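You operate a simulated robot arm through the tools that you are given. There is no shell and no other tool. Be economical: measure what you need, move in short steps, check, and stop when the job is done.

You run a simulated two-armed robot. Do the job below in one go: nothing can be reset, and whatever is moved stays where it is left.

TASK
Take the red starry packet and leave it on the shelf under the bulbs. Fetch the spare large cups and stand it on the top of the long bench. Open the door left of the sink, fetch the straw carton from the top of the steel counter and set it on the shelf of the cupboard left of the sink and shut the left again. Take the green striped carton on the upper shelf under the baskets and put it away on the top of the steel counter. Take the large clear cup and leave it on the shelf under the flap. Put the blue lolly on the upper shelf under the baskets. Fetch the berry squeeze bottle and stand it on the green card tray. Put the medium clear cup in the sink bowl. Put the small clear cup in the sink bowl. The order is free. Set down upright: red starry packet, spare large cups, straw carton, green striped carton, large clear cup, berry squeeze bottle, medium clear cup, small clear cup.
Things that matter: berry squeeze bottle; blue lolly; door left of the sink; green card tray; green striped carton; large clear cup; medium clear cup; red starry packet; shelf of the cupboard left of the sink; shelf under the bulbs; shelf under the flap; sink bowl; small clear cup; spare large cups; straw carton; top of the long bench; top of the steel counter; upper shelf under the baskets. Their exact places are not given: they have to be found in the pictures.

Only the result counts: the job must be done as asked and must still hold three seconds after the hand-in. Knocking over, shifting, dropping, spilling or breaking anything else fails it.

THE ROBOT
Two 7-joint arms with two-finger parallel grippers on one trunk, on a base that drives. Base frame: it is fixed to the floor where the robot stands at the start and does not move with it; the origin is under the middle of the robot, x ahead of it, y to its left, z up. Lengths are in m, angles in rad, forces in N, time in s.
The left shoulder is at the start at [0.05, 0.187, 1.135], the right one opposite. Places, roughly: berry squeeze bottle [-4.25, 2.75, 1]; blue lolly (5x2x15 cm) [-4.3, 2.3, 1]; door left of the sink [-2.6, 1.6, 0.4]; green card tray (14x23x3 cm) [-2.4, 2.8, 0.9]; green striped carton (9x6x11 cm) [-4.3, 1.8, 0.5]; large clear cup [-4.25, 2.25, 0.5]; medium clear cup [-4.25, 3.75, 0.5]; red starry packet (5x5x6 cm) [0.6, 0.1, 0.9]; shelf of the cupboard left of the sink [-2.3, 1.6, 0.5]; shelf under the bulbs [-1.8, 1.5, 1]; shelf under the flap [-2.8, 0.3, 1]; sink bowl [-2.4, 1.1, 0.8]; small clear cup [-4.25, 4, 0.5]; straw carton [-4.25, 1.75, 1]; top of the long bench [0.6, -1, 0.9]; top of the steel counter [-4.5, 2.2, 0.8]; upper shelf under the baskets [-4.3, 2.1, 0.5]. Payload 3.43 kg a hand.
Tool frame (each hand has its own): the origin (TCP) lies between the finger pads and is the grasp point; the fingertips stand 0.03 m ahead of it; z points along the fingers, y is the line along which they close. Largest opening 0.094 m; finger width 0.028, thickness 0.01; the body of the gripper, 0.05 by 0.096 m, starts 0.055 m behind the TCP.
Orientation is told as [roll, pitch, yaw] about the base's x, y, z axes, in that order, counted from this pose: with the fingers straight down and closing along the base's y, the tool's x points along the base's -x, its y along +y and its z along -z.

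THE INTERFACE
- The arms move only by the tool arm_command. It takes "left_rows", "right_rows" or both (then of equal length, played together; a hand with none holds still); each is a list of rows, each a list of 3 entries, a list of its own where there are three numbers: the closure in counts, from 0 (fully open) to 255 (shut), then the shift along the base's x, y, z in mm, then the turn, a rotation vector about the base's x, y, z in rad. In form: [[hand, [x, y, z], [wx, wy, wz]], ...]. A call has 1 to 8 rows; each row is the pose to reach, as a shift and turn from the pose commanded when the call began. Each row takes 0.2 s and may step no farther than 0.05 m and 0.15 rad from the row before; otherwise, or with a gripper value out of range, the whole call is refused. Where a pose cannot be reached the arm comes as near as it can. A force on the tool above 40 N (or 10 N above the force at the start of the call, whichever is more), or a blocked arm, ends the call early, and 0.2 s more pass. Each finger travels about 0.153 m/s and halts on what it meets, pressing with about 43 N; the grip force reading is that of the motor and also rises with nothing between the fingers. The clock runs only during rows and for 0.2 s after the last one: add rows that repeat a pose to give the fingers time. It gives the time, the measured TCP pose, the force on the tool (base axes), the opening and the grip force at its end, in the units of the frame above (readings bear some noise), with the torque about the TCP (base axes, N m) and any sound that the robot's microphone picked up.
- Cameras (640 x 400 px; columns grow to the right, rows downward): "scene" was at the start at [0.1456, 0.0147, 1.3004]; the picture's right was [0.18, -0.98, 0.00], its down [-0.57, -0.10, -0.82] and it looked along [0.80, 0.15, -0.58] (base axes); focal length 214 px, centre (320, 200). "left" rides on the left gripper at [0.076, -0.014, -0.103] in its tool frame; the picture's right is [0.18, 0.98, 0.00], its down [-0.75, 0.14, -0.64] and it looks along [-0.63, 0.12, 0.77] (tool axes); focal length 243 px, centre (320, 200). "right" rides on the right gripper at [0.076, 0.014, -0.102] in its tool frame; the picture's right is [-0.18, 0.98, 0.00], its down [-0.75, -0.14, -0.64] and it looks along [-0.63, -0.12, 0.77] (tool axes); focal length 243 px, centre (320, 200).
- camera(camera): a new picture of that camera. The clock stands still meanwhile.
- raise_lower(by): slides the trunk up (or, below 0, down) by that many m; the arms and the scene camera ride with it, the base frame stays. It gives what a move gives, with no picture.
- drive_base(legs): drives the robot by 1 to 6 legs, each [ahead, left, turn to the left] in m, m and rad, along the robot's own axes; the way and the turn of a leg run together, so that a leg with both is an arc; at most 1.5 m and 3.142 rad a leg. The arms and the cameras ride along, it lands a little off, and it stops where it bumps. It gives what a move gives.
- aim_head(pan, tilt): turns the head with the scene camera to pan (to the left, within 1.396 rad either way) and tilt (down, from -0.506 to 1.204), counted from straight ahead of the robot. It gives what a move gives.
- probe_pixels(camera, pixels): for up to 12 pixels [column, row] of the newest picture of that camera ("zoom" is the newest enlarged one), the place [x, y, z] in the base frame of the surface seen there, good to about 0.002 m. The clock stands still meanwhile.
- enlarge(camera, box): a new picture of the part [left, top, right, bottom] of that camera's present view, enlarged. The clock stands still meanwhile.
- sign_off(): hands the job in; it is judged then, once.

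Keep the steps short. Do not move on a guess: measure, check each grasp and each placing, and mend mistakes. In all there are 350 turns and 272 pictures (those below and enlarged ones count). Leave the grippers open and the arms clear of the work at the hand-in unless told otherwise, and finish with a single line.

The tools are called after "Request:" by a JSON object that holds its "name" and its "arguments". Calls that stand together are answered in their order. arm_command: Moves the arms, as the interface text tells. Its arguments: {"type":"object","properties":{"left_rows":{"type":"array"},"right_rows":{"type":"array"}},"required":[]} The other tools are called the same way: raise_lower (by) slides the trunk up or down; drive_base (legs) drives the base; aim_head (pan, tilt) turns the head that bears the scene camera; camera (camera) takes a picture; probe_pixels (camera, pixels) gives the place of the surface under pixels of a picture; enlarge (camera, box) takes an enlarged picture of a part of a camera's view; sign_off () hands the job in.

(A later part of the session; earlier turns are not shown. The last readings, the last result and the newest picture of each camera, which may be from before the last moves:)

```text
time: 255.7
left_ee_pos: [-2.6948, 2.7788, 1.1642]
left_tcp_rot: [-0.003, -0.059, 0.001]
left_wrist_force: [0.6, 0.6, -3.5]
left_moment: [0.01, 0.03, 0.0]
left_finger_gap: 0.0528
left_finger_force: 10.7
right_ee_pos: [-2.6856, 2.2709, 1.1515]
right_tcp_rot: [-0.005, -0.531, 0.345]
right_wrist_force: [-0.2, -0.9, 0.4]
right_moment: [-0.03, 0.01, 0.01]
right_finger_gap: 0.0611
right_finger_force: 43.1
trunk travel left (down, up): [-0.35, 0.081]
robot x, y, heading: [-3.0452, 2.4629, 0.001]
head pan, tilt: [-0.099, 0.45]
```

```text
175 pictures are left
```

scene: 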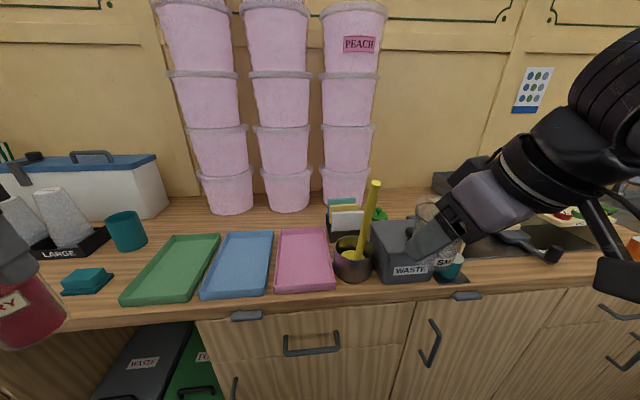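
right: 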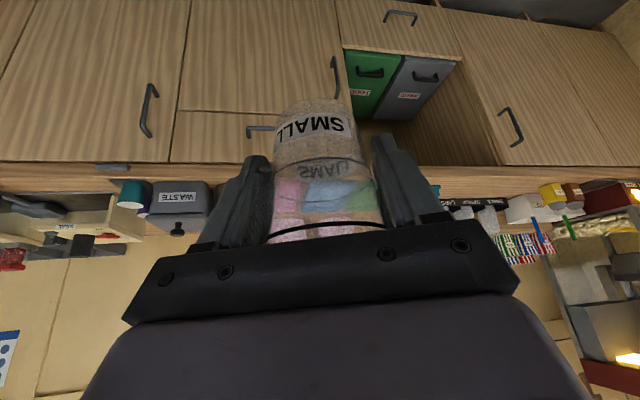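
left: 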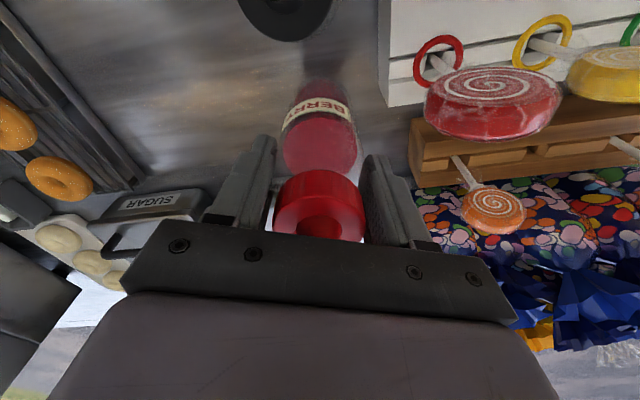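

The yellow spatula leans out to (−2.59, 2.33, 1.18), so move the right hand away (−y, up) before driving 0.1 ahead; then extend the left hand over the green tray.

Request:
{"name": "arm_command", "arguments": {"right_rows": [[255, [-10, -40, 10], [0, 0, 0]], [255, [-20, -80, 25], [0, 0, 0]], [255, [-30, -120, 40], [0, 0, 0]]]}}

Request:
{"name": "drive_base", "arguments": {"legs": [[0.1, 0, 0]]}}

Request:
{"name": "arm_command", "arguments": {"left_rows": [[255, [40, -5, 0], [0, 0, 0]], [255, [80, -10, -10], [0, 0, 0]], [255, [120, -18, -25], [0, 0, 0]], [255, [150, -18, -50], [0, 0, 0]], [255, [150, -18, -90], [0, 0, 0]], [255, [150, -18, -110], [0, 0, 0]]]}}

Request:
{"name": "camera", "arguments": {"camera": "left"}}

Request:
{"name": "camera", "arguments": {"camera": "scene"}}

```text
time: 256.5
left_ee_pos: [-2.6955, 2.7774, 1.1654]
left_tcp_rot: [-0.002, -0.06, 0.0]
left_wrist_force: [-0.8, 0.4, -1.7]
left_moment: [-0.02, -0.01, -0.03]
left_finger_gap: 0.053
left_finger_force: 11.1
right_ee_pos: [-2.7154, 2.1489, 1.1924]
right_tcp_rot: [-0.008, -0.532, 0.346]
right_wrist_force: [-0.1, -0.1, 0.0]
right_moment: [0.0, 0.01, 0.01]
right_finger_gap: 0.0612
right_finger_force: 43.2
trunk travel left (down, up): [-0.35, 0.081]
robot x, y, heading: [-3.0431, 2.4621, 0.003]
head pan, tilt: [-0.099, 0.45]
```

```text
time: 257.6
left_ee_pos: [-2.5955, 2.7801, 1.1652]
left_tcp_rot: [-0.001, -0.06, 0.0]
left_wrist_force: [0.9, -0.2, -1.3]
left_moment: [-0.03, 0.07, -0.04]
left_finger_gap: 0.053
left_finger_force: 10.9
right_ee_pos: [-2.614, 2.1511, 1.1908]
right_tcp_rot: [-0.006, -0.532, 0.346]
right_wrist_force: [-0.2, -0.6, -0.9]
right_moment: [0.01, 0.01, 0.01]
right_finger_gap: 0.0609
right_finger_force: 42.7
trunk travel left (down, up): [-0.35, 0.081]
robot x, y, heading: [-2.9409, 2.4614, 0.003]
head pan, tilt: [-0.099, 0.45]
```

```text
time: 259.0
left_ee_pos: [-2.4454, 2.7608, 1.0545]
left_tcp_rot: [-0.001, -0.059, 0.001]
left_wrist_force: [0.3, 0.1, -2.5]
left_moment: [-0.01, -0.01, -0.01]
left_finger_gap: 0.0527
left_finger_force: 11.0
right_ee_pos: [-2.6151, 2.1509, 1.192]
right_tcp_rot: [-0.004, -0.531, 0.347]
right_wrist_force: [-0.9, -0.3, 0.0]
right_moment: [-0.01, 0.01, 0.02]
right_finger_gap: 0.0609
right_finger_force: 42.4
trunk travel left (down, up): [-0.35, 0.081]
robot x, y, heading: [-2.9444, 2.4619, -0.0]
head pan, tilt: [-0.099, 0.45]
```

```text
174 pictures are left
```

left: 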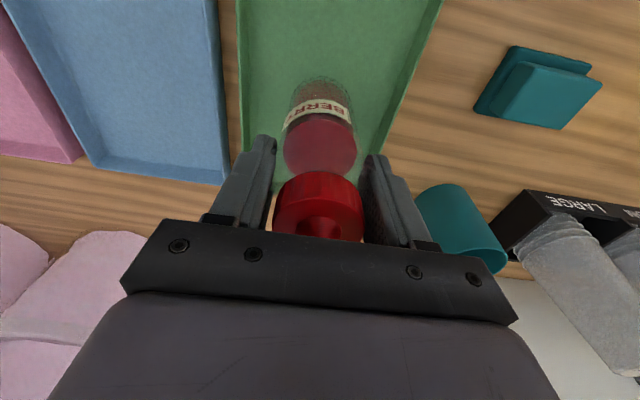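

```text
173 pictures are left
```

scene: 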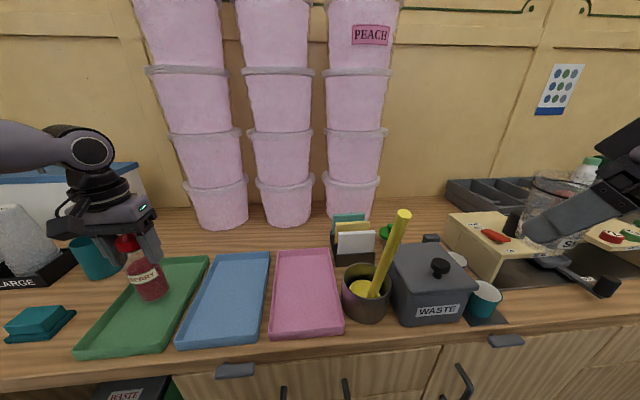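

Over the green tray. Lower to contact.

Request:
{"name": "arm_command", "arguments": {"left_rows": [[255, [0, 0, -5], [0, 0, 0]], [255, [0, 0, -9], [0, 0, 0]], [255, [0, 0, -11], [0, 0, 0]], [255, [0, 0, -13], [0, 0, 0]]]}}

```text
time: 260.0
left_ee_pos: [-2.4449, 2.7614, 1.0421]
left_tcp_rot: [-0.002, -0.058, 0.0]
left_wrist_force: [0.6, 0.1, -1.9]
left_moment: [0.01, 0.0, -0.02]
left_finger_gap: 0.0531
left_finger_force: 11.0
right_ee_pos: [-2.615, 2.1507, 1.1918]
right_tcp_rot: [-0.005, -0.529, 0.346]
right_wrist_force: [0.2, 0.0, 0.4]
right_moment: [-0.02, -0.01, -0.03]
right_finger_gap: 0.0612
right_finger_force: 43.4
trunk travel left (down, up): [-0.35, 0.081]
robot x, y, heading: [-2.9423, 2.4581, -0.003]
head pan, tilt: [-0.099, 0.45]
```

Request:
{"name": "arm_command", "arguments": {"left_rows": [[255, [0, 0, -2], [0, 0, 0]], [255, [0, 0, -3], [0, 0, 0]], [255, [0, 0, -4], [0, 0, 0]], [255, [0, 0, -5], [0, 0, 0]]]}}

```text
time: 261.0
left_ee_pos: [-2.4447, 2.7607, 1.0394]
left_tcp_rot: [-0.002, -0.068, 0.0]
left_wrist_force: [2.2, 3.0, 16.5]
left_moment: [0.16, -0.05, 0.01]
left_finger_gap: 0.0534
left_finger_force: 11.0
right_ee_pos: [-2.6149, 2.1492, 1.1921]
right_tcp_rot: [-0.006, -0.532, 0.345]
right_wrist_force: [0.2, 0.2, 0.6]
right_moment: [0.01, -0.01, -0.01]
right_finger_gap: 0.0614
right_finger_force: 42.8
trunk travel left (down, up): [-0.35, 0.081]
robot x, y, heading: [-2.9448, 2.4603, 0.002]
head pan, tilt: [-0.099, 0.45]
```

Contact (16 N). Ease up 2 mm, open and rise.

Request:
{"name": "arm_command", "arguments": {"left_rows": [[255, [0, 0, 2], [0, 0, 0]], [160, [0, 0, 3], [0, 0, 0]], [60, [0, 0, 4], [0, 0, 0]], [30, [0, 0, 5], [0, 0, 0]], [30, [0, 0, 50], [0, 0, 0]], [30, [0, 0, 100], [0, 0, 0]], [30, [-40, 0, 120], [0, 0.06, 0]], [30, [-85, 0, 125], [0, 0.06, 0]]]}}

Request:
{"name": "camera", "arguments": {"camera": "scene"}}

```text
time: 262.8
left_ee_pos: [-2.5316, 2.7607, 1.1636]
left_tcp_rot: [-0.002, 0.0, 0.001]
left_wrist_force: [-0.5, -0.2, 0.3]
left_moment: [-0.02, -0.01, 0.02]
left_finger_gap: 0.0831
left_finger_force: 0.1
right_ee_pos: [-2.6159, 2.1506, 1.1916]
right_tcp_rot: [-0.005, -0.532, 0.346]
right_wrist_force: [0.0, 0.1, 0.3]
right_moment: [0.01, -0.01, -0.03]
right_finger_gap: 0.061
right_finger_force: 43.2
trunk travel left (down, up): [-0.35, 0.081]
robot x, y, heading: [-2.9434, 2.4588, 0.001]
head pan, tilt: [-0.099, 0.45]
```

```text
172 pictures are left
```

scene: 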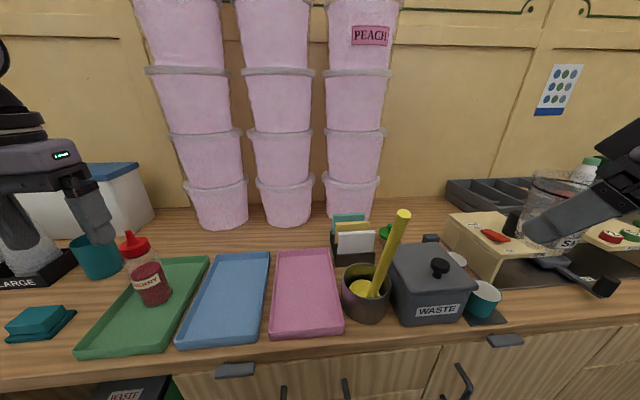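

Berry stands. Back off and strafe to the sink.

Request:
{"name": "drive_base", "arguments": {"legs": [[-0.33, 0, 0], [0, -1.05, 0]]}}

Request:
{"name": "aim_head", "arguments": {"pan": -0.2, "tilt": 0.6}}

Request:
{"name": "camera", "arguments": {"camera": "scene"}}

```text
time: 270.0
left_ee_pos: [-2.8618, 1.7041, 1.1628]
left_tcp_rot: [-0.002, 0.001, -0.009]
left_wrist_force: [-0.1, 0.3, 0.7]
left_moment: [-0.03, -0.01, -0.01]
left_finger_gap: 0.0829
left_finger_force: 0.1
right_ee_pos: [-2.9528, 1.0946, 1.1911]
right_tcp_rot: [-0.006, -0.529, 0.336]
right_wrist_force: [0.3, 0.3, 0.0]
right_moment: [-0.01, -0.02, -0.02]
right_finger_gap: 0.0586
right_finger_force: 42.6
trunk travel left (down, up): [-0.35, 0.081]
robot x, y, heading: [-3.2783, 1.4073, -0.007]
head pan, tilt: [-0.099, 0.45]
```

```text
time: 270.7
left_ee_pos: [-2.8617, 1.7043, 1.1627]
left_tcp_rot: [-0.001, 0.0, -0.008]
left_wrist_force: [0.1, 0.5, -0.7]
left_moment: [0.03, 0.0, 0.02]
left_finger_gap: 0.0829
left_finger_force: 0.0
right_ee_pos: [-2.953, 1.0964, 1.1917]
right_tcp_rot: [-0.004, -0.531, 0.337]
right_wrist_force: [0.0, -0.7, 0.9]
right_moment: [-0.01, -0.01, 0.0]
right_finger_gap: 0.0587
right_finger_force: 42.6
trunk travel left (down, up): [-0.35, 0.081]
robot x, y, heading: [-3.2772, 1.4088, -0.007]
head pan, tilt: [-0.201, 0.6]
```

```text
171 pictures are left
```

scene: 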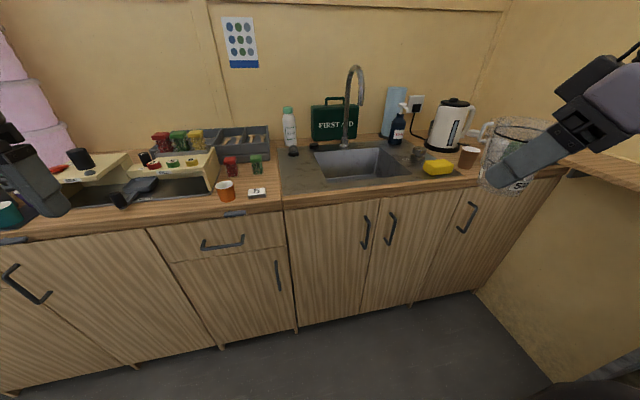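

The cup slips slowly in the grip (gap 58.7 mm); check it and measure the sink.

Request:
{"name": "camera", "arguments": {"camera": "right"}}

Request:
{"name": "probe_pixels", "arguments": {"camera": "scene", "pixels": [[355, 165], [325, 178], [400, 170], [395, 150], [318, 153], [360, 172], [345, 145], [357, 75], [340, 180], [300, 175], [435, 165], [470, 155]]}}

Request:
{"name": "enlarge", "arguments": {"camera": "scene", "box": [270, 60, 500, 210]}}

```text
170 pictures are left
```

right: 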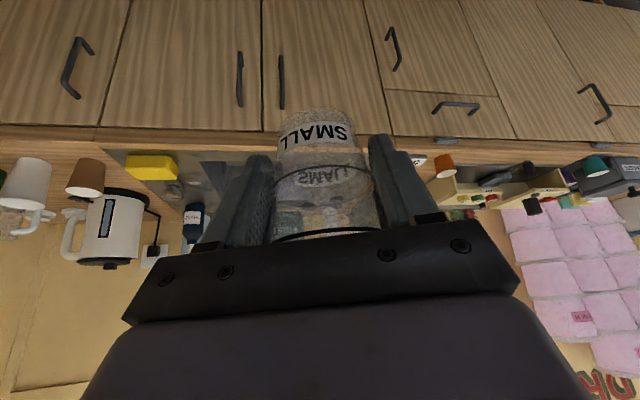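

```text
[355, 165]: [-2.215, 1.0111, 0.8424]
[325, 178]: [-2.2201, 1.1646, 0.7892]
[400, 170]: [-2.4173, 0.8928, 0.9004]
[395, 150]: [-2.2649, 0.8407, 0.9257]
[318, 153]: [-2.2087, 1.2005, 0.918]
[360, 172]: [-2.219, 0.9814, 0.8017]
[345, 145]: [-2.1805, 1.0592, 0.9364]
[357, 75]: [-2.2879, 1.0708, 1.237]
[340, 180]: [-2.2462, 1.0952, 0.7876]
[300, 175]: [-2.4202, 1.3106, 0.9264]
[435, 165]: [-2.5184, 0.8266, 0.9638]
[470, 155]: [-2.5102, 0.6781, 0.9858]
```

```text
2.67 times, centred on (385, 135) of scene
```

zoom: 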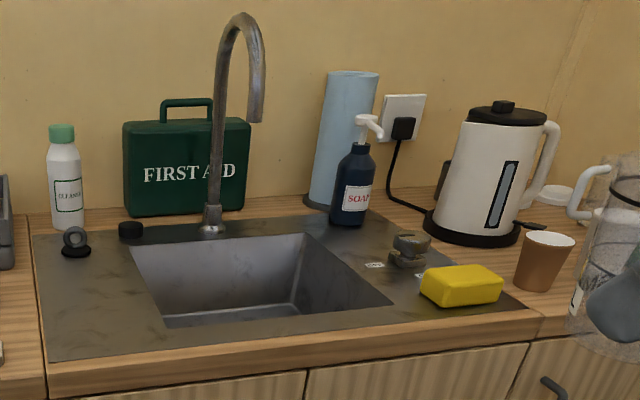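

Sink floor z≈0.787, rim ≈0.926. Move closer (x≈−2.9, y≈1.3) and measure the bowl precisely.

Request:
{"name": "drive_base", "arguments": {"legs": [[0.37, -0.1, 0.007]]}}

Request:
{"name": "aim_head", "arguments": {"pan": -0.35, "tilt": 0.75}}

Request:
{"name": "camera", "arguments": {"camera": "scene"}}

```text
time: 273.2
left_ee_pos: [-2.4948, 1.6082, 1.1627]
left_tcp_rot: [0.0, 0.0, 0.004]
left_wrist_force: [0.5, 0.2, 0.5]
left_moment: [0.04, 0.01, -0.01]
left_finger_gap: 0.0827
left_finger_force: 0.1
right_ee_pos: [-2.5777, 0.9983, 1.1905]
right_tcp_rot: [-0.005, -0.532, 0.35]
right_wrist_force: [0.1, 0.4, -0.8]
right_moment: [0.04, 0.02, -0.02]
right_finger_gap: 0.0583
right_finger_force: 42.9
trunk travel left (down, up): [-0.35, 0.081]
robot x, y, heading: [-2.9074, 1.309, 0.002]
head pan, tilt: [-0.201, 0.6]
```

```text
time: 273.9
left_ee_pos: [-2.4944, 1.6085, 1.1634]
left_tcp_rot: [-0.003, 0.0, 0.003]
left_wrist_force: [0.7, -0.4, -0.5]
left_moment: [-0.01, -0.04, -0.01]
left_finger_gap: 0.0829
left_finger_force: 0.1
right_ee_pos: [-2.5777, 0.9978, 1.1915]
right_tcp_rot: [-0.006, -0.531, 0.349]
right_wrist_force: [-0.6, 1.1, 0.9]
right_moment: [-0.01, 0.0, -0.02]
right_finger_gap: 0.058
right_finger_force: 43.1
trunk travel left (down, up): [-0.35, 0.081]
robot x, y, heading: [-2.9077, 1.3016, 0.001]
head pan, tilt: [-0.351, 0.75]
```

```text
168 pictures are left
```

scene: 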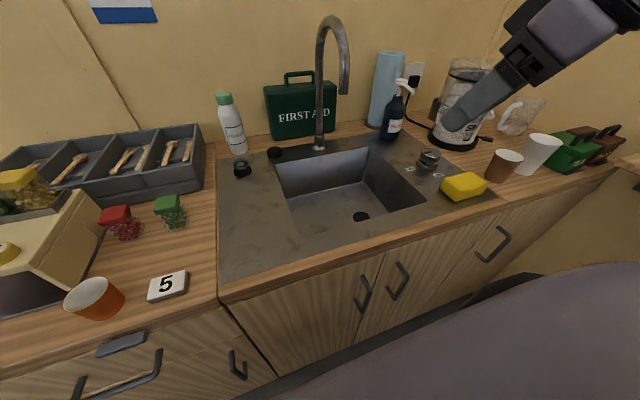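

Request:
{"name": "probe_pixels", "arguments": {"camera": "scene", "pixels": [[290, 200], [425, 202], [298, 240], [365, 150], [275, 165], [330, 195], [300, 225], [345, 90], [322, 30], [345, 175], [318, 150], [395, 195]]}}

Request:
{"name": "camera", "arguments": {"camera": "right"}}

```text
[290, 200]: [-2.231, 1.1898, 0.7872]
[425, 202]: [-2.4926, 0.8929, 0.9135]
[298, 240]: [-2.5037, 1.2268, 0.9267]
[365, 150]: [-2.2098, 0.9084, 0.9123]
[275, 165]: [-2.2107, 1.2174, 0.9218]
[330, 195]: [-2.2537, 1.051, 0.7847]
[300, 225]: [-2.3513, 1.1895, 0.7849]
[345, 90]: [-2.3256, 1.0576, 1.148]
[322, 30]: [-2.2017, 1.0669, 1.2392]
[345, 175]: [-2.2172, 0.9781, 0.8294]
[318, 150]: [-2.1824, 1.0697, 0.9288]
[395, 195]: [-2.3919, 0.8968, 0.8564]
```

```text
167 pictures are left
```

right: 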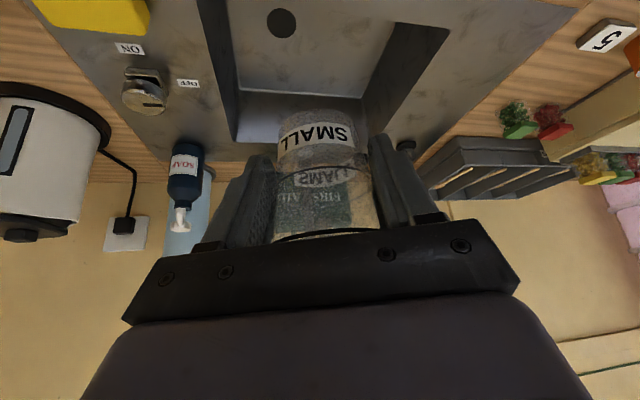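

Bowl: x −2.50…−2.21, y 0.89…1.22, faucet outlet at (−2.326, 1.058, 1.148). I'll set SMALL at (−2.31, 0.98). Drive 0.1 ahead first.

Request:
{"name": "drive_base", "arguments": {"legs": [[0.1, 0, 0]]}}

Request:
{"name": "arm_command", "arguments": {"right_rows": [[255, [40, -3, -20], [0, 0, 0]], [255, [80, -8, -45], [0, 0, 0]], [255, [115, -13, -75], [0, 0, 0]], [255, [145, -18, -110], [0, 0, 0]], [255, [165, -18, -150], [0, 0, 0]]]}}

Request:
{"name": "camera", "arguments": {"camera": "scene"}}

Request:
{"name": "camera", "arguments": {"camera": "right"}}

```text
time: 274.7
left_ee_pos: [-2.4812, 1.6091, 1.1637]
left_tcp_rot: [-0.001, -0.003, 0.003]
left_wrist_force: [-0.7, -1.2, 0.1]
left_moment: [-0.02, 0.01, -0.02]
left_finger_gap: 0.0828
left_finger_force: 0.1
right_ee_pos: [-2.565, 0.9976, 1.1916]
right_tcp_rot: [-0.006, -0.531, 0.349]
right_wrist_force: [0.1, -0.1, 0.3]
right_moment: [0.01, 0.01, -0.02]
right_finger_gap: 0.0582
right_finger_force: 43.0
trunk travel left (down, up): [-0.35, 0.081]
robot x, y, heading: [-2.8926, 1.3042, 0.003]
head pan, tilt: [-0.351, 0.75]
stopped in leg 1: the robot was blocked; the commanded pose is now the measured one
```

```text
time: 275.9
left_ee_pos: [-2.4812, 1.6091, 1.1625]
left_tcp_rot: [-0.001, 0.001, 0.004]
left_wrist_force: [-0.1, -0.3, 0.6]
left_moment: [0.01, 0.01, 0.01]
left_finger_gap: 0.083
left_finger_force: 0.1
right_ee_pos: [-2.3987, 0.9804, 1.0408]
right_tcp_rot: [-0.008, -0.529, 0.351]
right_wrist_force: [-0.1, -0.2, 0.3]
right_moment: [0.01, 0.0, -0.01]
right_finger_gap: 0.0576
right_finger_force: 43.4
trunk travel left (down, up): [-0.35, 0.081]
robot x, y, heading: [-2.8907, 1.3068, 0.004]
head pan, tilt: [-0.351, 0.75]
```

```text
166 pictures are left
```

scene: 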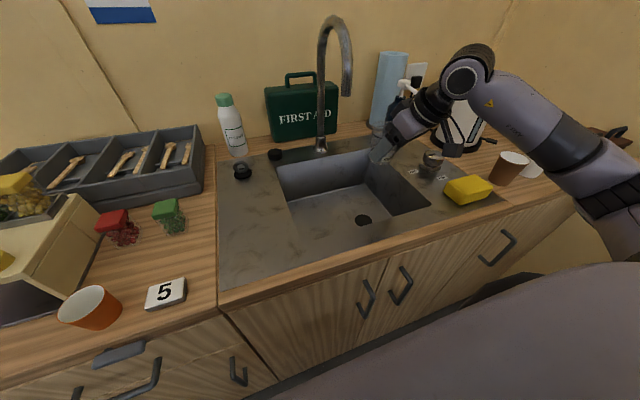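

```text
165 pictures are left
```

right: 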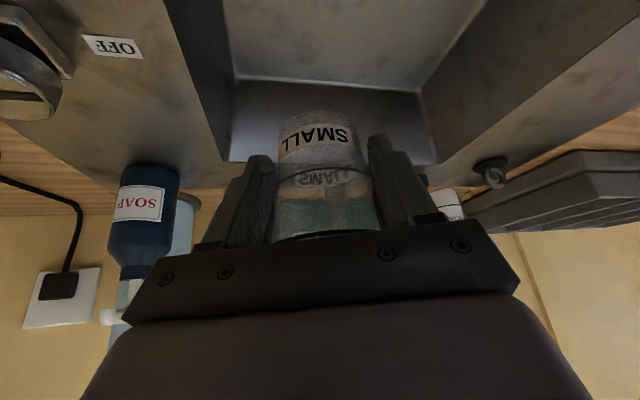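

Base is against the counter. Continue with the arm: forward to x≈−2.335 and down.

Request:
{"name": "arm_command", "arguments": {"right_rows": [[255, [30, 0, -30], [0, 0, 0]], [255, [60, 0, -60], [0, 0, 0]], [255, [64, 0, -100], [0, 0, 0]], [255, [64, 0, -140], [0, 0, 0]], [255, [64, 0, -160], [0, 0, 0]]]}}

Request:
{"name": "camera", "arguments": {"camera": "scene"}}

Request:
{"name": "camera", "arguments": {"camera": "right"}}

```text
time: 277.1
left_ee_pos: [-2.4802, 1.6086, 1.1635]
left_tcp_rot: [-0.001, 0.001, 0.004]
left_wrist_force: [0.3, -0.2, -0.2]
left_moment: [0.04, 0.02, 0.02]
left_finger_gap: 0.0828
left_finger_force: 0.1
right_ee_pos: [-2.3349, 0.9801, 0.8803]
right_tcp_rot: [-0.007, -0.53, 0.35]
right_wrist_force: [0.4, -0.4, 0.6]
right_moment: [0.03, 0.02, 0.0]
right_finger_gap: 0.0577
right_finger_force: 43.3
trunk travel left (down, up): [-0.35, 0.081]
robot x, y, heading: [-2.8979, 1.3056, 0.005]
head pan, tilt: [-0.351, 0.75]
```

```text
164 pictures are left
```

scene: 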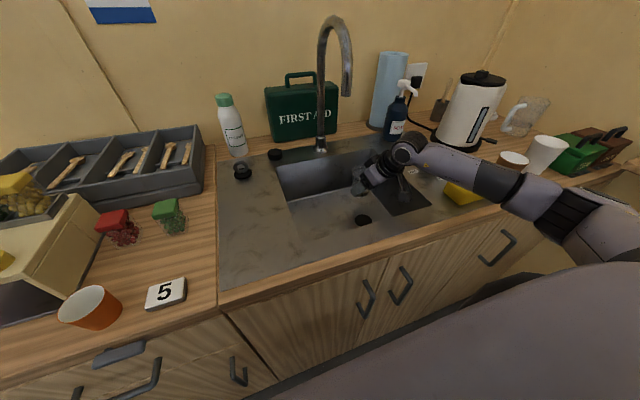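

```text
163 pictures are left
```

right: 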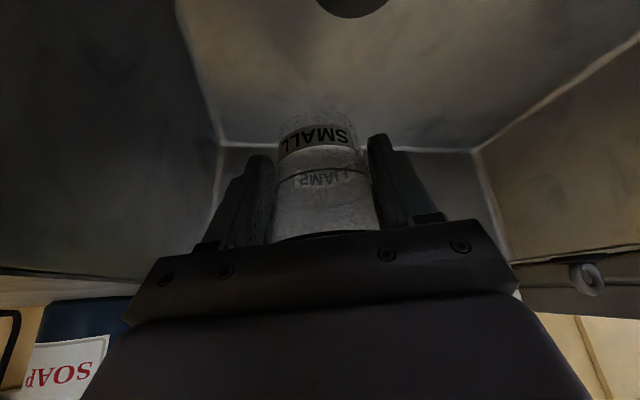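

Inside the bowl. Lower further in small steps watching force.

Request:
{"name": "arm_command", "arguments": {"right_rows": [[255, [0, 0, -15], [0, 0, 0]], [255, [0, 0, -30], [0, 0, 0]], [255, [0, 0, -40], [0, 0, 0]], [255, [0, 0, -44], [0, 0, 0]]]}}

```text
time: 278.1
left_ee_pos: [-2.4808, 1.6099, 1.162]
left_tcp_rot: [-0.002, 0.001, 0.002]
left_wrist_force: [0.0, 0.1, 0.3]
left_moment: [0.01, 0.01, -0.03]
left_finger_gap: 0.0829
left_finger_force: 0.1
right_ee_pos: [-2.3335, 0.9788, 0.8366]
right_tcp_rot: [-0.008, -0.53, 0.349]
right_wrist_force: [-0.7, -0.7, -0.6]
right_moment: [0.0, 0.01, -0.01]
right_finger_gap: 0.0578
right_finger_force: 43.0
trunk travel left (down, up): [-0.35, 0.081]
robot x, y, heading: [-2.8963, 1.3072, 0.004]
head pan, tilt: [-0.351, 0.75]
```

Request:
{"name": "arm_command", "arguments": {"right_rows": [[255, [0, 0, -3], [0, 0, 0]], [255, [0, 0, -6], [0, 0, 0]], [255, [0, 0, -9], [0, 0, 0]], [255, [0, 0, -12], [0, 0, 0]]]}}

```text
time: 279.1
left_ee_pos: [-2.4809, 1.6083, 1.1636]
left_tcp_rot: [-0.004, 0.0, 0.005]
left_wrist_force: [-0.5, -0.1, 1.0]
left_moment: [0.01, 0.01, -0.02]
left_finger_gap: 0.0831
left_finger_force: 0.1
right_ee_pos: [-2.3346, 0.9803, 0.8252]
right_tcp_rot: [-0.008, -0.532, 0.35]
right_wrist_force: [-0.3, -0.2, 0.2]
right_moment: [0.0, 0.01, -0.01]
right_finger_gap: 0.0573
right_finger_force: 43.1
trunk travel left (down, up): [-0.35, 0.081]
robot x, y, heading: [-2.8927, 1.3085, 0.003]
head pan, tilt: [-0.351, 0.75]
```

Request:
{"name": "arm_command", "arguments": {"right_rows": [[255, [0, 0, -2], [0, 0, 0]], [255, [0, 0, -4], [0, 0, 0]], [255, [0, 0, -5], [0, 0, 0]]]}}

Request:
{"name": "enlarge", "arguments": {"camera": "scene", "box": [280, 120, 460, 250]}}

Request:
{"name": "camera", "arguments": {"camera": "right"}}

```text
time: 279.9
left_ee_pos: [-2.4821, 1.6091, 1.1628]
left_tcp_rot: [-0.003, -0.003, 0.003]
left_wrist_force: [0.3, -0.6, 0.0]
left_moment: [0.01, -0.01, -0.03]
left_finger_gap: 0.0829
left_finger_force: 0.1
right_ee_pos: [-2.3342, 0.9801, 0.8251]
right_tcp_rot: [-0.008, -0.54, 0.35]
right_wrist_force: [-4.2, -1.3, 19.6]
right_moment: [0.05, 0.19, 0.02]
right_finger_gap: 0.0573
right_finger_force: 43.0
trunk travel left (down, up): [-0.35, 0.081]
robot x, y, heading: [-2.8916, 1.3046, 0.006]
head pan, tilt: [-0.351, 0.75]
```

```text
3.08 times, centred on (370, 185) of scene
```

zoom: 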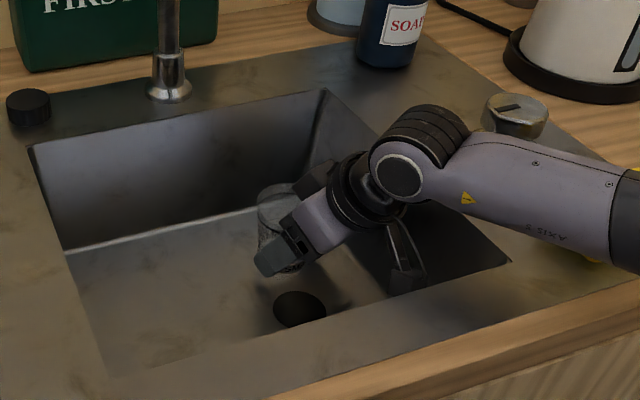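

```text
161 pictures are left
```

right: 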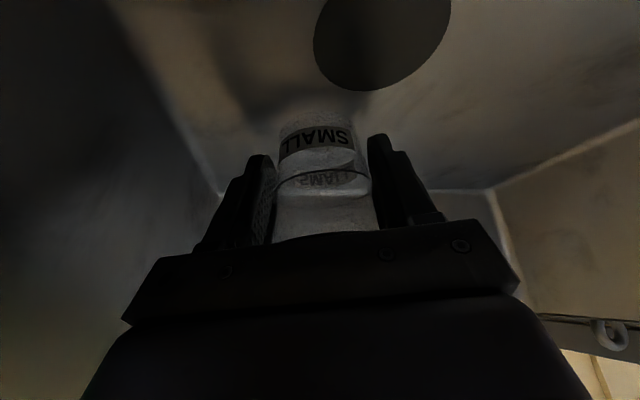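

Contact (20 N). Ease up 2 mm, open fully, and withdraw along the tool axis.

Request:
{"name": "arm_command", "arguments": {"right_rows": [[255, [0, 0, 3], [0, 0, 0]], [170, [0, 0, 4], [0, 0, 0]], [80, [0, 0, 4], [0, 0, 0]], [0, [0, 0, 4], [0, 0, 0]], [0, [0, 0, 4], [0, 0, 0]], [0, [0, 0, 4], [0, 0, 0]]]}}

Request:
{"name": "camera", "arguments": {"camera": "right"}}

```text
time: 281.3
left_ee_pos: [-2.4807, 1.6082, 1.1621]
left_tcp_rot: [-0.002, 0.001, 0.005]
left_wrist_force: [0.7, 0.3, 0.0]
left_moment: [0.06, -0.02, -0.02]
left_finger_gap: 0.0829
left_finger_force: 0.1
right_ee_pos: [-2.3347, 0.9805, 0.8251]
right_tcp_rot: [-0.007, -0.531, 0.35]
right_wrist_force: [-0.4, -0.4, 0.2]
right_moment: [0.01, 0.0, 0.0]
right_finger_gap: 0.094
right_finger_force: 0.1
trunk travel left (down, up): [-0.35, 0.081]
robot x, y, heading: [-2.8923, 1.3051, 0.005]
head pan, tilt: [-0.351, 0.75]
```

```text
160 pictures are left
```

right: 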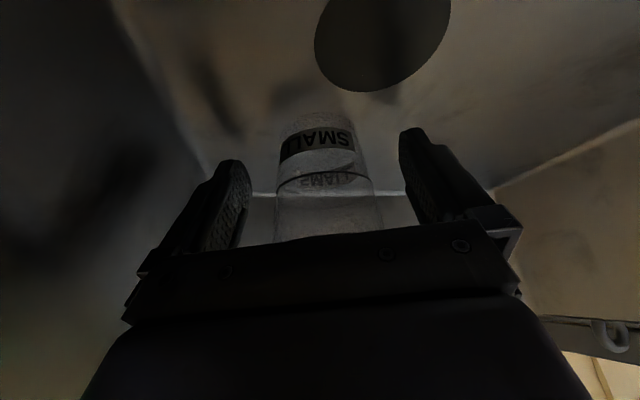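

SMALL stands. Withdraw along the axis, then up.

Request:
{"name": "arm_command", "arguments": {"right_rows": [[0, [-19, -7, 34], [0, 0, 0]], [0, [-38, -12, 68], [0, 0, 0]], [0, [-58, -14, 103], [0, 0, 0]], [0, [-75, -14, 145], [0, 0, 0]], [0, [-90, -14, 190], [0, 0, 0]], [0, [-110, -14, 235], [0, 0, 0]], [0, [-130, -14, 275], [0, 0, 0]]]}}

Request:
{"name": "camera", "arguments": {"camera": "scene"}}

```text
time: 282.9
left_ee_pos: [-2.4803, 1.609, 1.1632]
left_tcp_rot: [-0.002, 0.0, 0.004]
left_wrist_force: [-0.2, -1.8, 0.3]
left_moment: [0.02, 0.02, 0.01]
left_finger_gap: 0.0828
left_finger_force: 0.0
right_ee_pos: [-2.4662, 0.9648, 1.1008]
right_tcp_rot: [-0.006, -0.531, 0.349]
right_wrist_force: [-0.9, 0.0, -0.2]
right_moment: [-0.01, -0.01, 0.03]
right_finger_gap: 0.0938
right_finger_force: 0.1
trunk travel left (down, up): [-0.35, 0.081]
robot x, y, heading: [-2.8935, 1.308, 0.001]
head pan, tilt: [-0.351, 0.75]
```

```text
159 pictures are left
```

scene: 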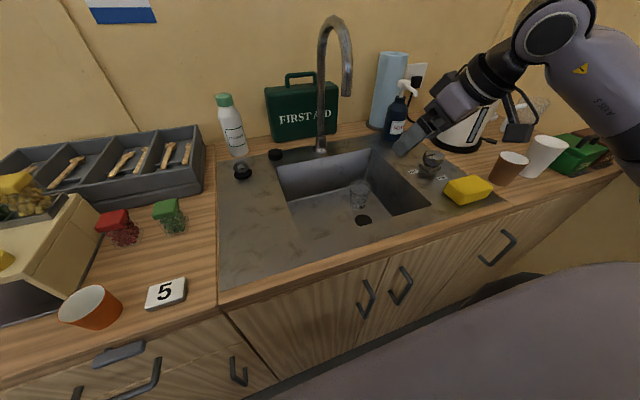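

SMALL is upright in the bowl. While here, back off and look at the cupboard door left of the sink.

Request:
{"name": "drive_base", "arguments": {"legs": [[-0.45, 0, 0]]}}

Request:
{"name": "aim_head", "arguments": {"pan": 0.3, "tilt": 0.85}}

Request:
{"name": "camera", "arguments": {"camera": "scene"}}

```text
time: 285.6
left_ee_pos: [-2.9337, 1.6074, 1.163]
left_tcp_rot: [0.0, 0.0, 0.003]
left_wrist_force: [0.2, 0.3, 0.1]
left_moment: [-0.03, -0.03, 0.01]
left_finger_gap: 0.0828
left_finger_force: 0.1
right_ee_pos: [-2.9173, 0.9643, 1.0989]
right_tcp_rot: [-0.007, -0.532, 0.349]
right_wrist_force: [-0.4, 0.1, 0.0]
right_moment: [-0.02, 0.0, 0.02]
right_finger_gap: 0.0941
right_finger_force: 0.1
trunk travel left (down, up): [-0.35, 0.081]
robot x, y, heading: [-3.3458, 1.3051, 0.002]
head pan, tilt: [-0.351, 0.75]
```

```text
time: 286.7
left_ee_pos: [-2.9323, 1.6078, 1.1619]
left_tcp_rot: [-0.001, -0.002, 0.003]
left_wrist_force: [0.3, -0.6, 0.0]
left_moment: [0.0, -0.01, -0.04]
left_finger_gap: 0.083
left_finger_force: 0.1
right_ee_pos: [-2.9154, 0.9655, 1.0984]
right_tcp_rot: [-0.006, -0.531, 0.35]
right_wrist_force: [0.2, 0.6, 0.2]
right_moment: [-0.04, -0.01, 0.01]
right_finger_gap: 0.0944
right_finger_force: 0.0
trunk travel left (down, up): [-0.35, 0.081]
robot x, y, heading: [-3.3457, 1.3036, 0.002]
head pan, tilt: [0.3, 0.85]
```

```text
158 pictures are left
```

scene: 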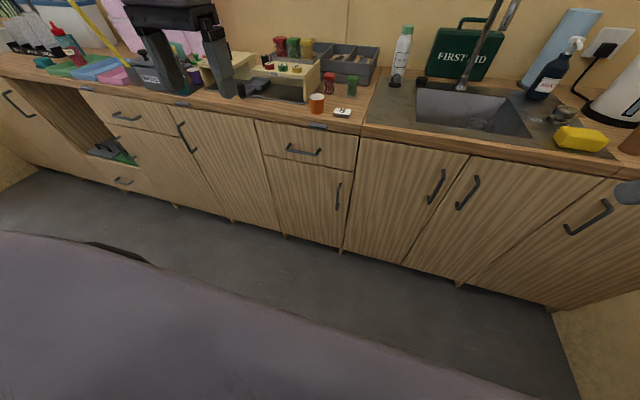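

Request:
{"name": "enlarge", "arguments": {"camera": "scene", "box": [240, 90, 400, 260]}}

Request:
{"name": "probe_pixels", "arguments": {"camera": "scene", "pixels": [[337, 185], [337, 208], [339, 196], [325, 196], [267, 158], [351, 172], [285, 233], [340, 246], [310, 200], [318, 152], [362, 145], [180, 135]]}}

```text
2.35 times, centred on (320, 175) of scene
```

zoom: 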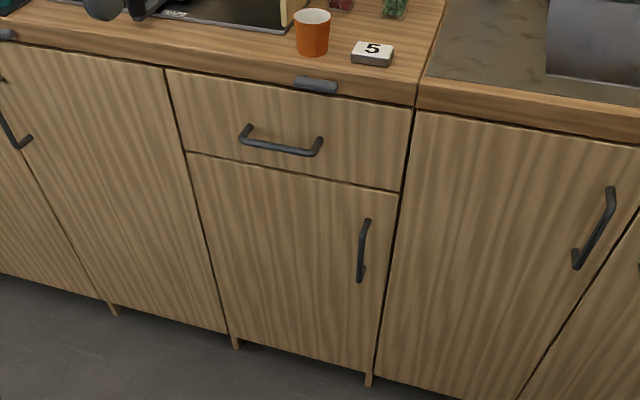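

```text
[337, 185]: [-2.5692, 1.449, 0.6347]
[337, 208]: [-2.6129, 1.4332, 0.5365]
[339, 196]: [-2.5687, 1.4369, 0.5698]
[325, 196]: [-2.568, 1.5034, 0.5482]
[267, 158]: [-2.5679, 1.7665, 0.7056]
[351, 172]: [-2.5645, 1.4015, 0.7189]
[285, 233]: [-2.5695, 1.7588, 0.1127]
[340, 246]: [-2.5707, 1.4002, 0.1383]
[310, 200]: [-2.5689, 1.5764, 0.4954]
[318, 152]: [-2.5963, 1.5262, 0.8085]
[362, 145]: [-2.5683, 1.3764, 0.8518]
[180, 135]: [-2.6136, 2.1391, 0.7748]
```

Door: face x≈−2.57, y 1.39–1.77, z 0.10–0.71; handle bar at (−2.613, 1.433, 0.53–0.63), hinge on the left. I'll use the left hand nearly horizontal with the base standing to the right of the door. First set the hand orientation (tilt 1.2 rad) here in the aisle and untilt the right hand.

Request:
{"name": "arm_command", "arguments": {"left_rows": [[0, [10, 0, -20], [0, -0.15, 0]], [0, [20, 0, -45], [0, -0.3, 0]], [0, [30, 0, -70], [0, -0.45, 0]], [0, [45, 0, -95], [0, -0.6, 0]], [0, [60, 0, -120], [0, -0.75, 0]], [0, [75, 0, -145], [0, -0.9, 0]], [0, [90, 0, -170], [0, -1.05, 0]], [0, [100, 0, -190], [0, -1.2, 0]]], "right_rows": [[0, [-10, 0, 20], [-0.045, 0.12, 0]], [0, [-20, 0, 40], [-0.09, 0.25, 0]], [0, [-30, 0, 60], [-0.135, 0.37, 0]], [0, [-40, 0, 80], [-0.182, 0.498, 0]], [0, [-50, 0, 100], [-0.182, 0.498, 0]], [0, [-60, 0, 120], [-0.182, 0.498, 0]], [0, [-70, 0, 140], [-0.182, 0.498, 0]], [0, [-80, 0, 150], [-0.182, 0.498, 0]]]}}

Request:
{"name": "camera", "arguments": {"camera": "left"}}

```text
time: 288.5
left_ee_pos: [-2.8318, 1.6075, 0.972]
left_tcp_rot: [-0.018, -1.2, 0.018]
left_wrist_force: [-0.3, -0.3, -0.2]
left_moment: [0.02, 0.03, 0.0]
left_finger_gap: 0.0938
left_finger_force: 0.0
right_ee_pos: [-2.9969, 0.9642, 1.2491]
right_tcp_rot: [-0.007, -0.001, 0.349]
right_wrist_force: [0.0, 0.7, 0.9]
right_moment: [0.01, 0.03, 0.04]
right_finger_gap: 0.0941
right_finger_force: 0.1
trunk travel left (down, up): [-0.35, 0.081]
robot x, y, heading: [-3.3453, 1.3055, 0.003]
head pan, tilt: [0.3, 0.85]
```

```text
156 pictures are left
```

left: 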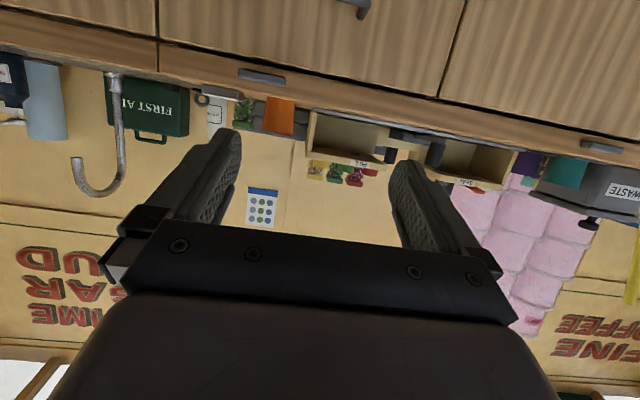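

Works well. Lower the trunk and drive to a standoff before the handle.

Request:
{"name": "raise_lower", "arguments": {"by": -0.34}}

Request:
{"name": "drive_base", "arguments": {"legs": [[0.08, -0.175, 0]]}}

Request:
{"name": "arm_command", "arguments": {"left_rows": [[0, [0, 0, -25], [0, 0, 0]], [0, [0, 0, -50], [0, 0, 0]]]}}

Request:
{"name": "camera", "arguments": {"camera": "left"}}

Request:
{"name": "camera", "arguments": {"camera": "scene"}}

```text
time: 291.8
left_ee_pos: [-2.8321, 1.6066, 0.6335]
left_tcp_rot: [-0.009, -1.201, 0.008]
left_wrist_force: [-0.7, -0.6, 0.0]
left_moment: [-0.01, -0.01, 0.0]
left_finger_gap: 0.0937
left_finger_force: 0.1
right_ee_pos: [-2.9958, 0.9645, 0.9095]
right_tcp_rot: [-0.008, 0.0, 0.351]
right_wrist_force: [-0.2, -0.4, 0.0]
right_moment: [0.02, -0.02, -0.02]
right_finger_gap: 0.0943
right_finger_force: 0.0
trunk travel left (down, up): [-0.01, 0.421]
robot x, y, heading: [-3.3444, 1.3082, 0.005]
head pan, tilt: [0.3, 0.85]
```

```text
time: 293.4
left_ee_pos: [-2.7506, 1.4332, 0.6335]
left_tcp_rot: [-0.011, -1.2, 0.008]
left_wrist_force: [-0.3, 0.1, -0.2]
left_moment: [-0.02, 0.0, -0.01]
left_finger_gap: 0.0942
left_finger_force: 0.0
right_ee_pos: [-2.9151, 0.7906, 0.9091]
right_tcp_rot: [-0.008, -0.001, 0.35]
right_wrist_force: [-0.4, 0.2, 0.2]
right_moment: [-0.01, 0.0, -0.01]
right_finger_gap: 0.0939
right_finger_force: 0.0
trunk travel left (down, up): [-0.01, 0.421]
robot x, y, heading: [-3.2642, 1.1334, 0.005]
head pan, tilt: [0.3, 0.85]
```

```text
time: 294.0
left_ee_pos: [-2.7517, 1.4346, 0.5822]
left_tcp_rot: [-0.013, -1.201, 0.011]
left_wrist_force: [-0.4, 0.3, 0.4]
left_moment: [0.01, -0.06, 0.02]
left_finger_gap: 0.0942
left_finger_force: 0.1
right_ee_pos: [-2.916, 0.7905, 0.91]
right_tcp_rot: [-0.006, -0.003, 0.347]
right_wrist_force: [0.3, 0.4, -0.2]
right_moment: [0.0, 0.02, 0.0]
right_finger_gap: 0.094
right_finger_force: 0.1
trunk travel left (down, up): [-0.01, 0.421]
robot x, y, heading: [-3.2654, 1.1341, 0.002]
head pan, tilt: [0.3, 0.85]
```

```text
155 pictures are left
```

left: 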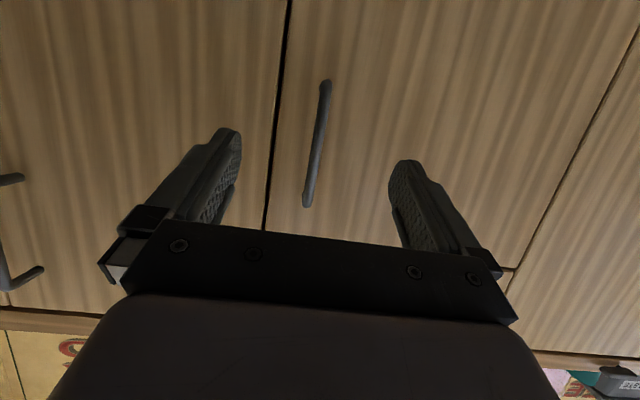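

```text
154 pictures are left
```

scene: 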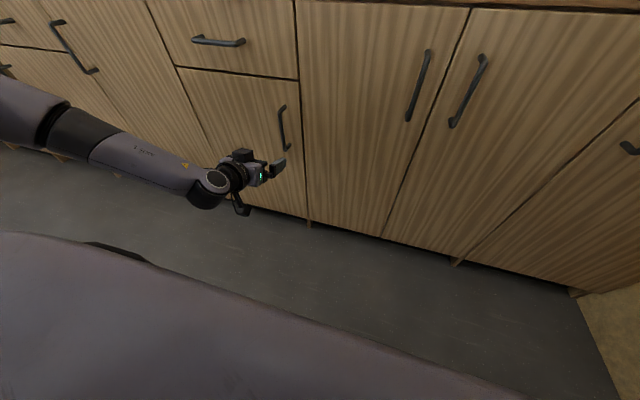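

Request:
{"name": "probe_pixels", "arguments": {"camera": "left", "pixels": [[325, 90], [321, 120], [316, 150], [311, 180], [307, 200]]}}

```text
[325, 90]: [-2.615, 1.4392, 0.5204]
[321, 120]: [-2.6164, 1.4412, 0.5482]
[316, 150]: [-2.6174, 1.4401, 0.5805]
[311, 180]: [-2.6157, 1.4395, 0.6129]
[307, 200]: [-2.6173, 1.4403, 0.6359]
```

Bar at (−2.615, 1.440). Advance 0.139, then close on it.

Request:
{"name": "arm_command", "arguments": {"left_rows": [[0, [45, 5, 0], [0, 0, 0]], [0, [90, 5, 0], [0, 0, 0]], [0, [125, 5, 0], [0, 0, 0]], [0, [138, 5, 0], [0, 0, 0]], [150, [138, 5, 0], [0, 0, 0]], [255, [138, 5, 0], [0, 0, 0]], [255, [138, 5, 0], [0, 0, 0]], [255, [138, 5, 0], [0, 0, 0]]]}}

Request:
{"name": "camera", "arguments": {"camera": "left"}}

```text
time: 295.8
left_ee_pos: [-2.6266, 1.4402, 0.599]
left_tcp_rot: [-0.01, -1.198, -0.004]
left_wrist_force: [-2.5, -29.0, -2.5]
left_moment: [0.35, -0.29, -0.57]
left_finger_gap: 0.0119
left_finger_force: 45.5
left hand out of reach, approached as far as the arm can: row 3, 4, 5, 6, 7, 8
right_ee_pos: [-2.9154, 0.7903, 0.9085]
right_tcp_rot: [-0.006, -0.002, 0.349]
right_wrist_force: [-0.3, -1.0, 0.3]
right_moment: [0.01, -0.04, 0.0]
right_finger_gap: 0.0941
right_finger_force: 0.1
trunk travel left (down, up): [-0.01, 0.421]
robot x, y, heading: [-3.2619, 1.1312, -0.0]
head pan, tilt: [0.3, 0.85]
```

```text
153 pictures are left
```

left: 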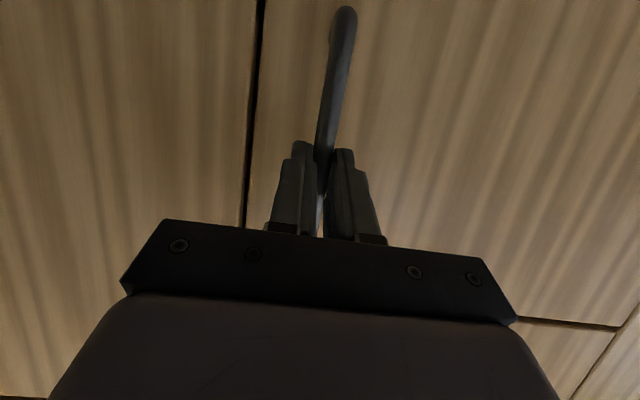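

The bar is gripped (gap 12 mm). Pull along the door's arc to about 30°.

Request:
{"name": "arm_command", "arguments": {"left_rows": [[255, [-22, 3, 0], [0, 0, -0.07]], [255, [-45, 9, 0], [0, 0, -0.14]], [255, [-84, 22, 0], [0, 0, -0.22]], [255, [-120, 40, 0], [0, 0, -0.3]], [255, [-159, 66, 0], [0, 0, -0.4]]]}}

Request:
{"name": "camera", "arguments": {"camera": "scene"}}

```text
time: 297.0
left_ee_pos: [-2.789, 1.5081, 0.6003]
left_tcp_rot: [-0.014, -1.196, -0.396]
left_wrist_force: [-17.3, -24.5, 0.2]
left_moment: [-0.14, -1.29, -0.49]
left_finger_gap: 0.0114
left_finger_force: 45.3
right_ee_pos: [-2.9166, 0.791, 0.9091]
right_tcp_rot: [-0.008, -0.002, 0.35]
right_wrist_force: [-0.8, 0.6, 0.4]
right_moment: [0.0, 0.02, 0.0]
right_finger_gap: 0.094
right_finger_force: 0.0
trunk travel left (down, up): [-0.01, 0.421]
robot x, y, heading: [-3.2642, 1.131, 0.006]
head pan, tilt: [0.3, 0.85]
```

```text
152 pictures are left
```

scene: 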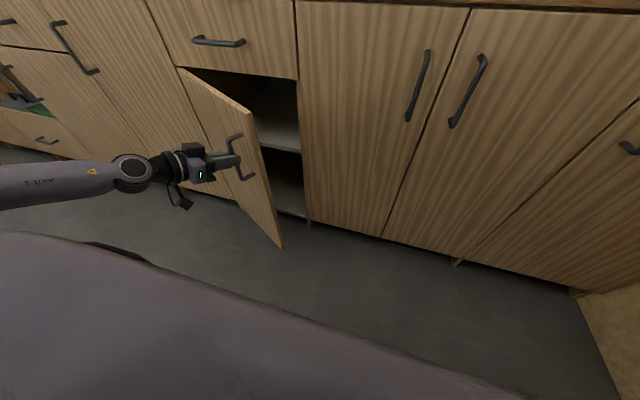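

Door opens nicely. Continue to ~70°.

Request:
{"name": "arm_command", "arguments": {"left_rows": [[255, [-33, 29, 0], [0, 0, -0.12]], [255, [-62, 61, 0], [0, 0, -0.24]], [255, [-84, 95, 0], [0, 0, -0.36]], [255, [-105, 136, 0], [0, 0, -0.48]], [255, [-118, 176, 0], [0, 0, -0.58]], [255, [-127, 212, 0], [0, 0, -0.66]]]}}

Request:
{"name": "camera", "arguments": {"camera": "scene"}}

```text
time: 297.2
left_ee_pos: [-2.7963, 1.5149, 0.5987]
left_tcp_rot: [0.0, -1.189, -0.429]
left_wrist_force: [-1.2, -4.0, -0.1]
left_moment: [-0.61, -1.11, -0.16]
left_finger_gap: 0.0116
left_finger_force: 45.4
right_ee_pos: [-2.9161, 0.7909, 0.9088]
right_tcp_rot: [-0.008, -0.001, 0.348]
right_wrist_force: [0.7, -0.5, -0.7]
right_moment: [0.04, 0.02, 0.03]
right_finger_gap: 0.0939
right_finger_force: 0.0
trunk travel left (down, up): [-0.01, 0.421]
robot x, y, heading: [-3.2647, 1.1311, 0.004]
head pan, tilt: [0.3, 0.85]
stopped in row 1 (left hand): the force on the tool passed its limit (the readings are from after the stop); the commanded pose is now the measured one
```

```text
151 pictures are left
```

scene: 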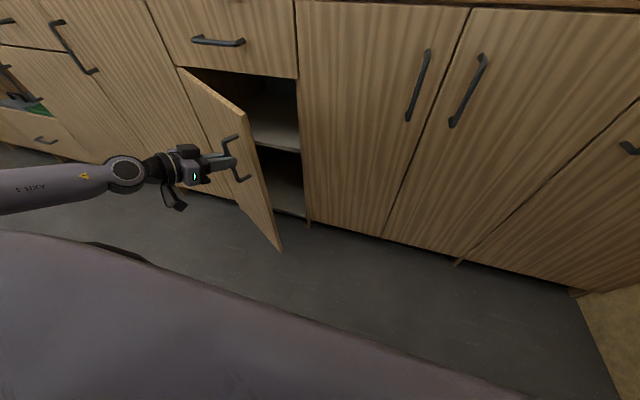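

Force limit; retry in smaller steps without extra yaw.

Request:
{"name": "arm_command", "arguments": {"left_rows": [[255, [-14, 12, 0], [0, 0, -0.03]], [255, [-28, 28, 0], [0, 0, -0.08]], [255, [-42, 48, 0], [0, 0, -0.15]], [255, [-56, 70, 0], [0, 0, -0.22]]]}}

Request:
{"name": "camera", "arguments": {"camera": "scene"}}

```text
time: 298.2
left_ee_pos: [-2.848, 1.5664, 0.5982]
left_tcp_rot: [-0.008, -1.187, -0.616]
left_wrist_force: [-4.0, -3.1, 6.0]
left_moment: [0.41, -0.13, -0.17]
left_finger_gap: 0.0117
left_finger_force: 45.1
right_ee_pos: [-2.9163, 0.7904, 0.9089]
right_tcp_rot: [-0.006, -0.001, 0.349]
right_wrist_force: [0.3, -0.4, 0.3]
right_moment: [0.03, -0.02, -0.02]
right_finger_gap: 0.094
right_finger_force: 0.1
trunk travel left (down, up): [-0.01, 0.421]
robot x, y, heading: [-3.2659, 1.1305, 0.003]
head pan, tilt: [0.3, 0.85]
stopped in row 4 (left hand): the force on the tool passed its limit (the readings are from after the stop); the commanded pose is now the measured one
```

```text
150 pictures are left
```

scene: 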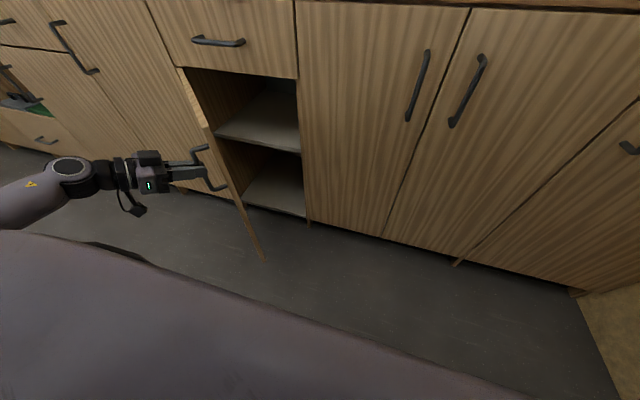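

Request:
{"name": "arm_command", "arguments": {"left_rows": [[255, [-15, 20, 0], [0, 0, -0.07]], [255, [-28, 44, 0], [0, 0, -0.15]], [255, [-38, 70, 0], [0, 0, -0.23]], [255, [-45, 98, 0], [0, 0, -0.32]]]}}

Request:
{"name": "camera", "arguments": {"camera": "scene"}}

```text
time: 299.0
left_ee_pos: [-2.888, 1.6294, 0.5976]
left_tcp_rot: [-0.019, -1.187, -0.851]
left_wrist_force: [-6.5, -4.2, 7.4]
left_moment: [0.81, -0.46, -0.21]
left_finger_gap: 0.0116
left_finger_force: 44.6
right_ee_pos: [-2.9153, 0.7898, 0.909]
right_tcp_rot: [-0.007, -0.001, 0.351]
right_wrist_force: [0.3, 0.3, 0.8]
right_moment: [0.0, 0.02, 0.0]
right_finger_gap: 0.0941
right_finger_force: 0.0
trunk travel left (down, up): [-0.01, 0.421]
robot x, y, heading: [-3.2654, 1.1307, 0.009]
head pan, tilt: [0.3, 0.85]
stopped in row 4 (left hand): the force on the tool passed its limit (the readings are from after the stop); the commanded pose is now the measured one
```

```text
149 pictures are left
```

scene: 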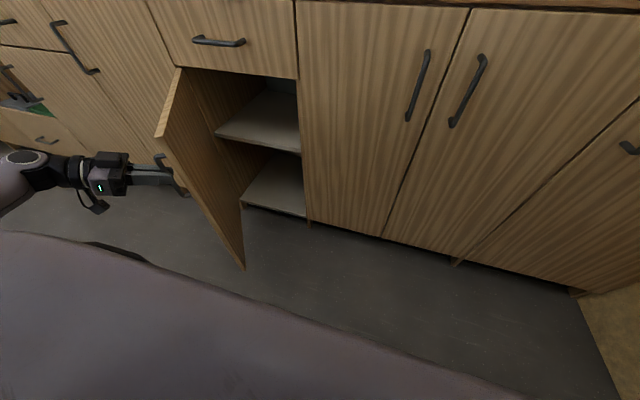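

Request:
{"name": "arm_command", "arguments": {"left_rows": [[255, [-8, 22, 0], [0, 0, -0.08]], [255, [-14, 46, 0], [0, 0, -0.17]], [255, [-17, 70, 0], [0, 0, -0.25]]]}}

Request:
{"name": "camera", "arguments": {"camera": "scene"}}

```text
time: 299.6
left_ee_pos: [-2.9014, 1.6648, 0.5983]
left_tcp_rot: [-0.028, -1.193, -1.002]
left_wrist_force: [-10.3, -4.9, 9.6]
left_moment: [1.31, -0.76, -0.28]
left_finger_gap: 0.0117
left_finger_force: 44.7
right_ee_pos: [-2.9183, 0.7898, 0.9093]
right_tcp_rot: [-0.007, -0.002, 0.35]
right_wrist_force: [-0.9, 0.8, 0.8]
right_moment: [-0.03, -0.01, -0.02]
right_finger_gap: 0.0937
right_finger_force: 0.0
trunk travel left (down, up): [-0.01, 0.421]
robot x, y, heading: [-3.2672, 1.1326, 0.005]
head pan, tilt: [0.3, 0.85]
stopped in row 2 (left hand): the force on the tool passed its limit (the readings are from after the stop); the commanded pose is now the measured one
```

```text
148 pictures are left
```

scene: 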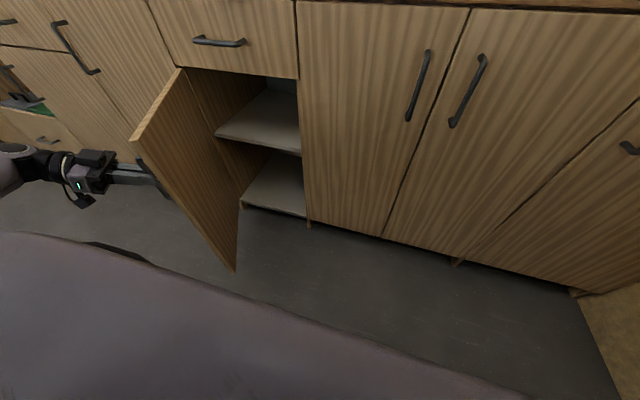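

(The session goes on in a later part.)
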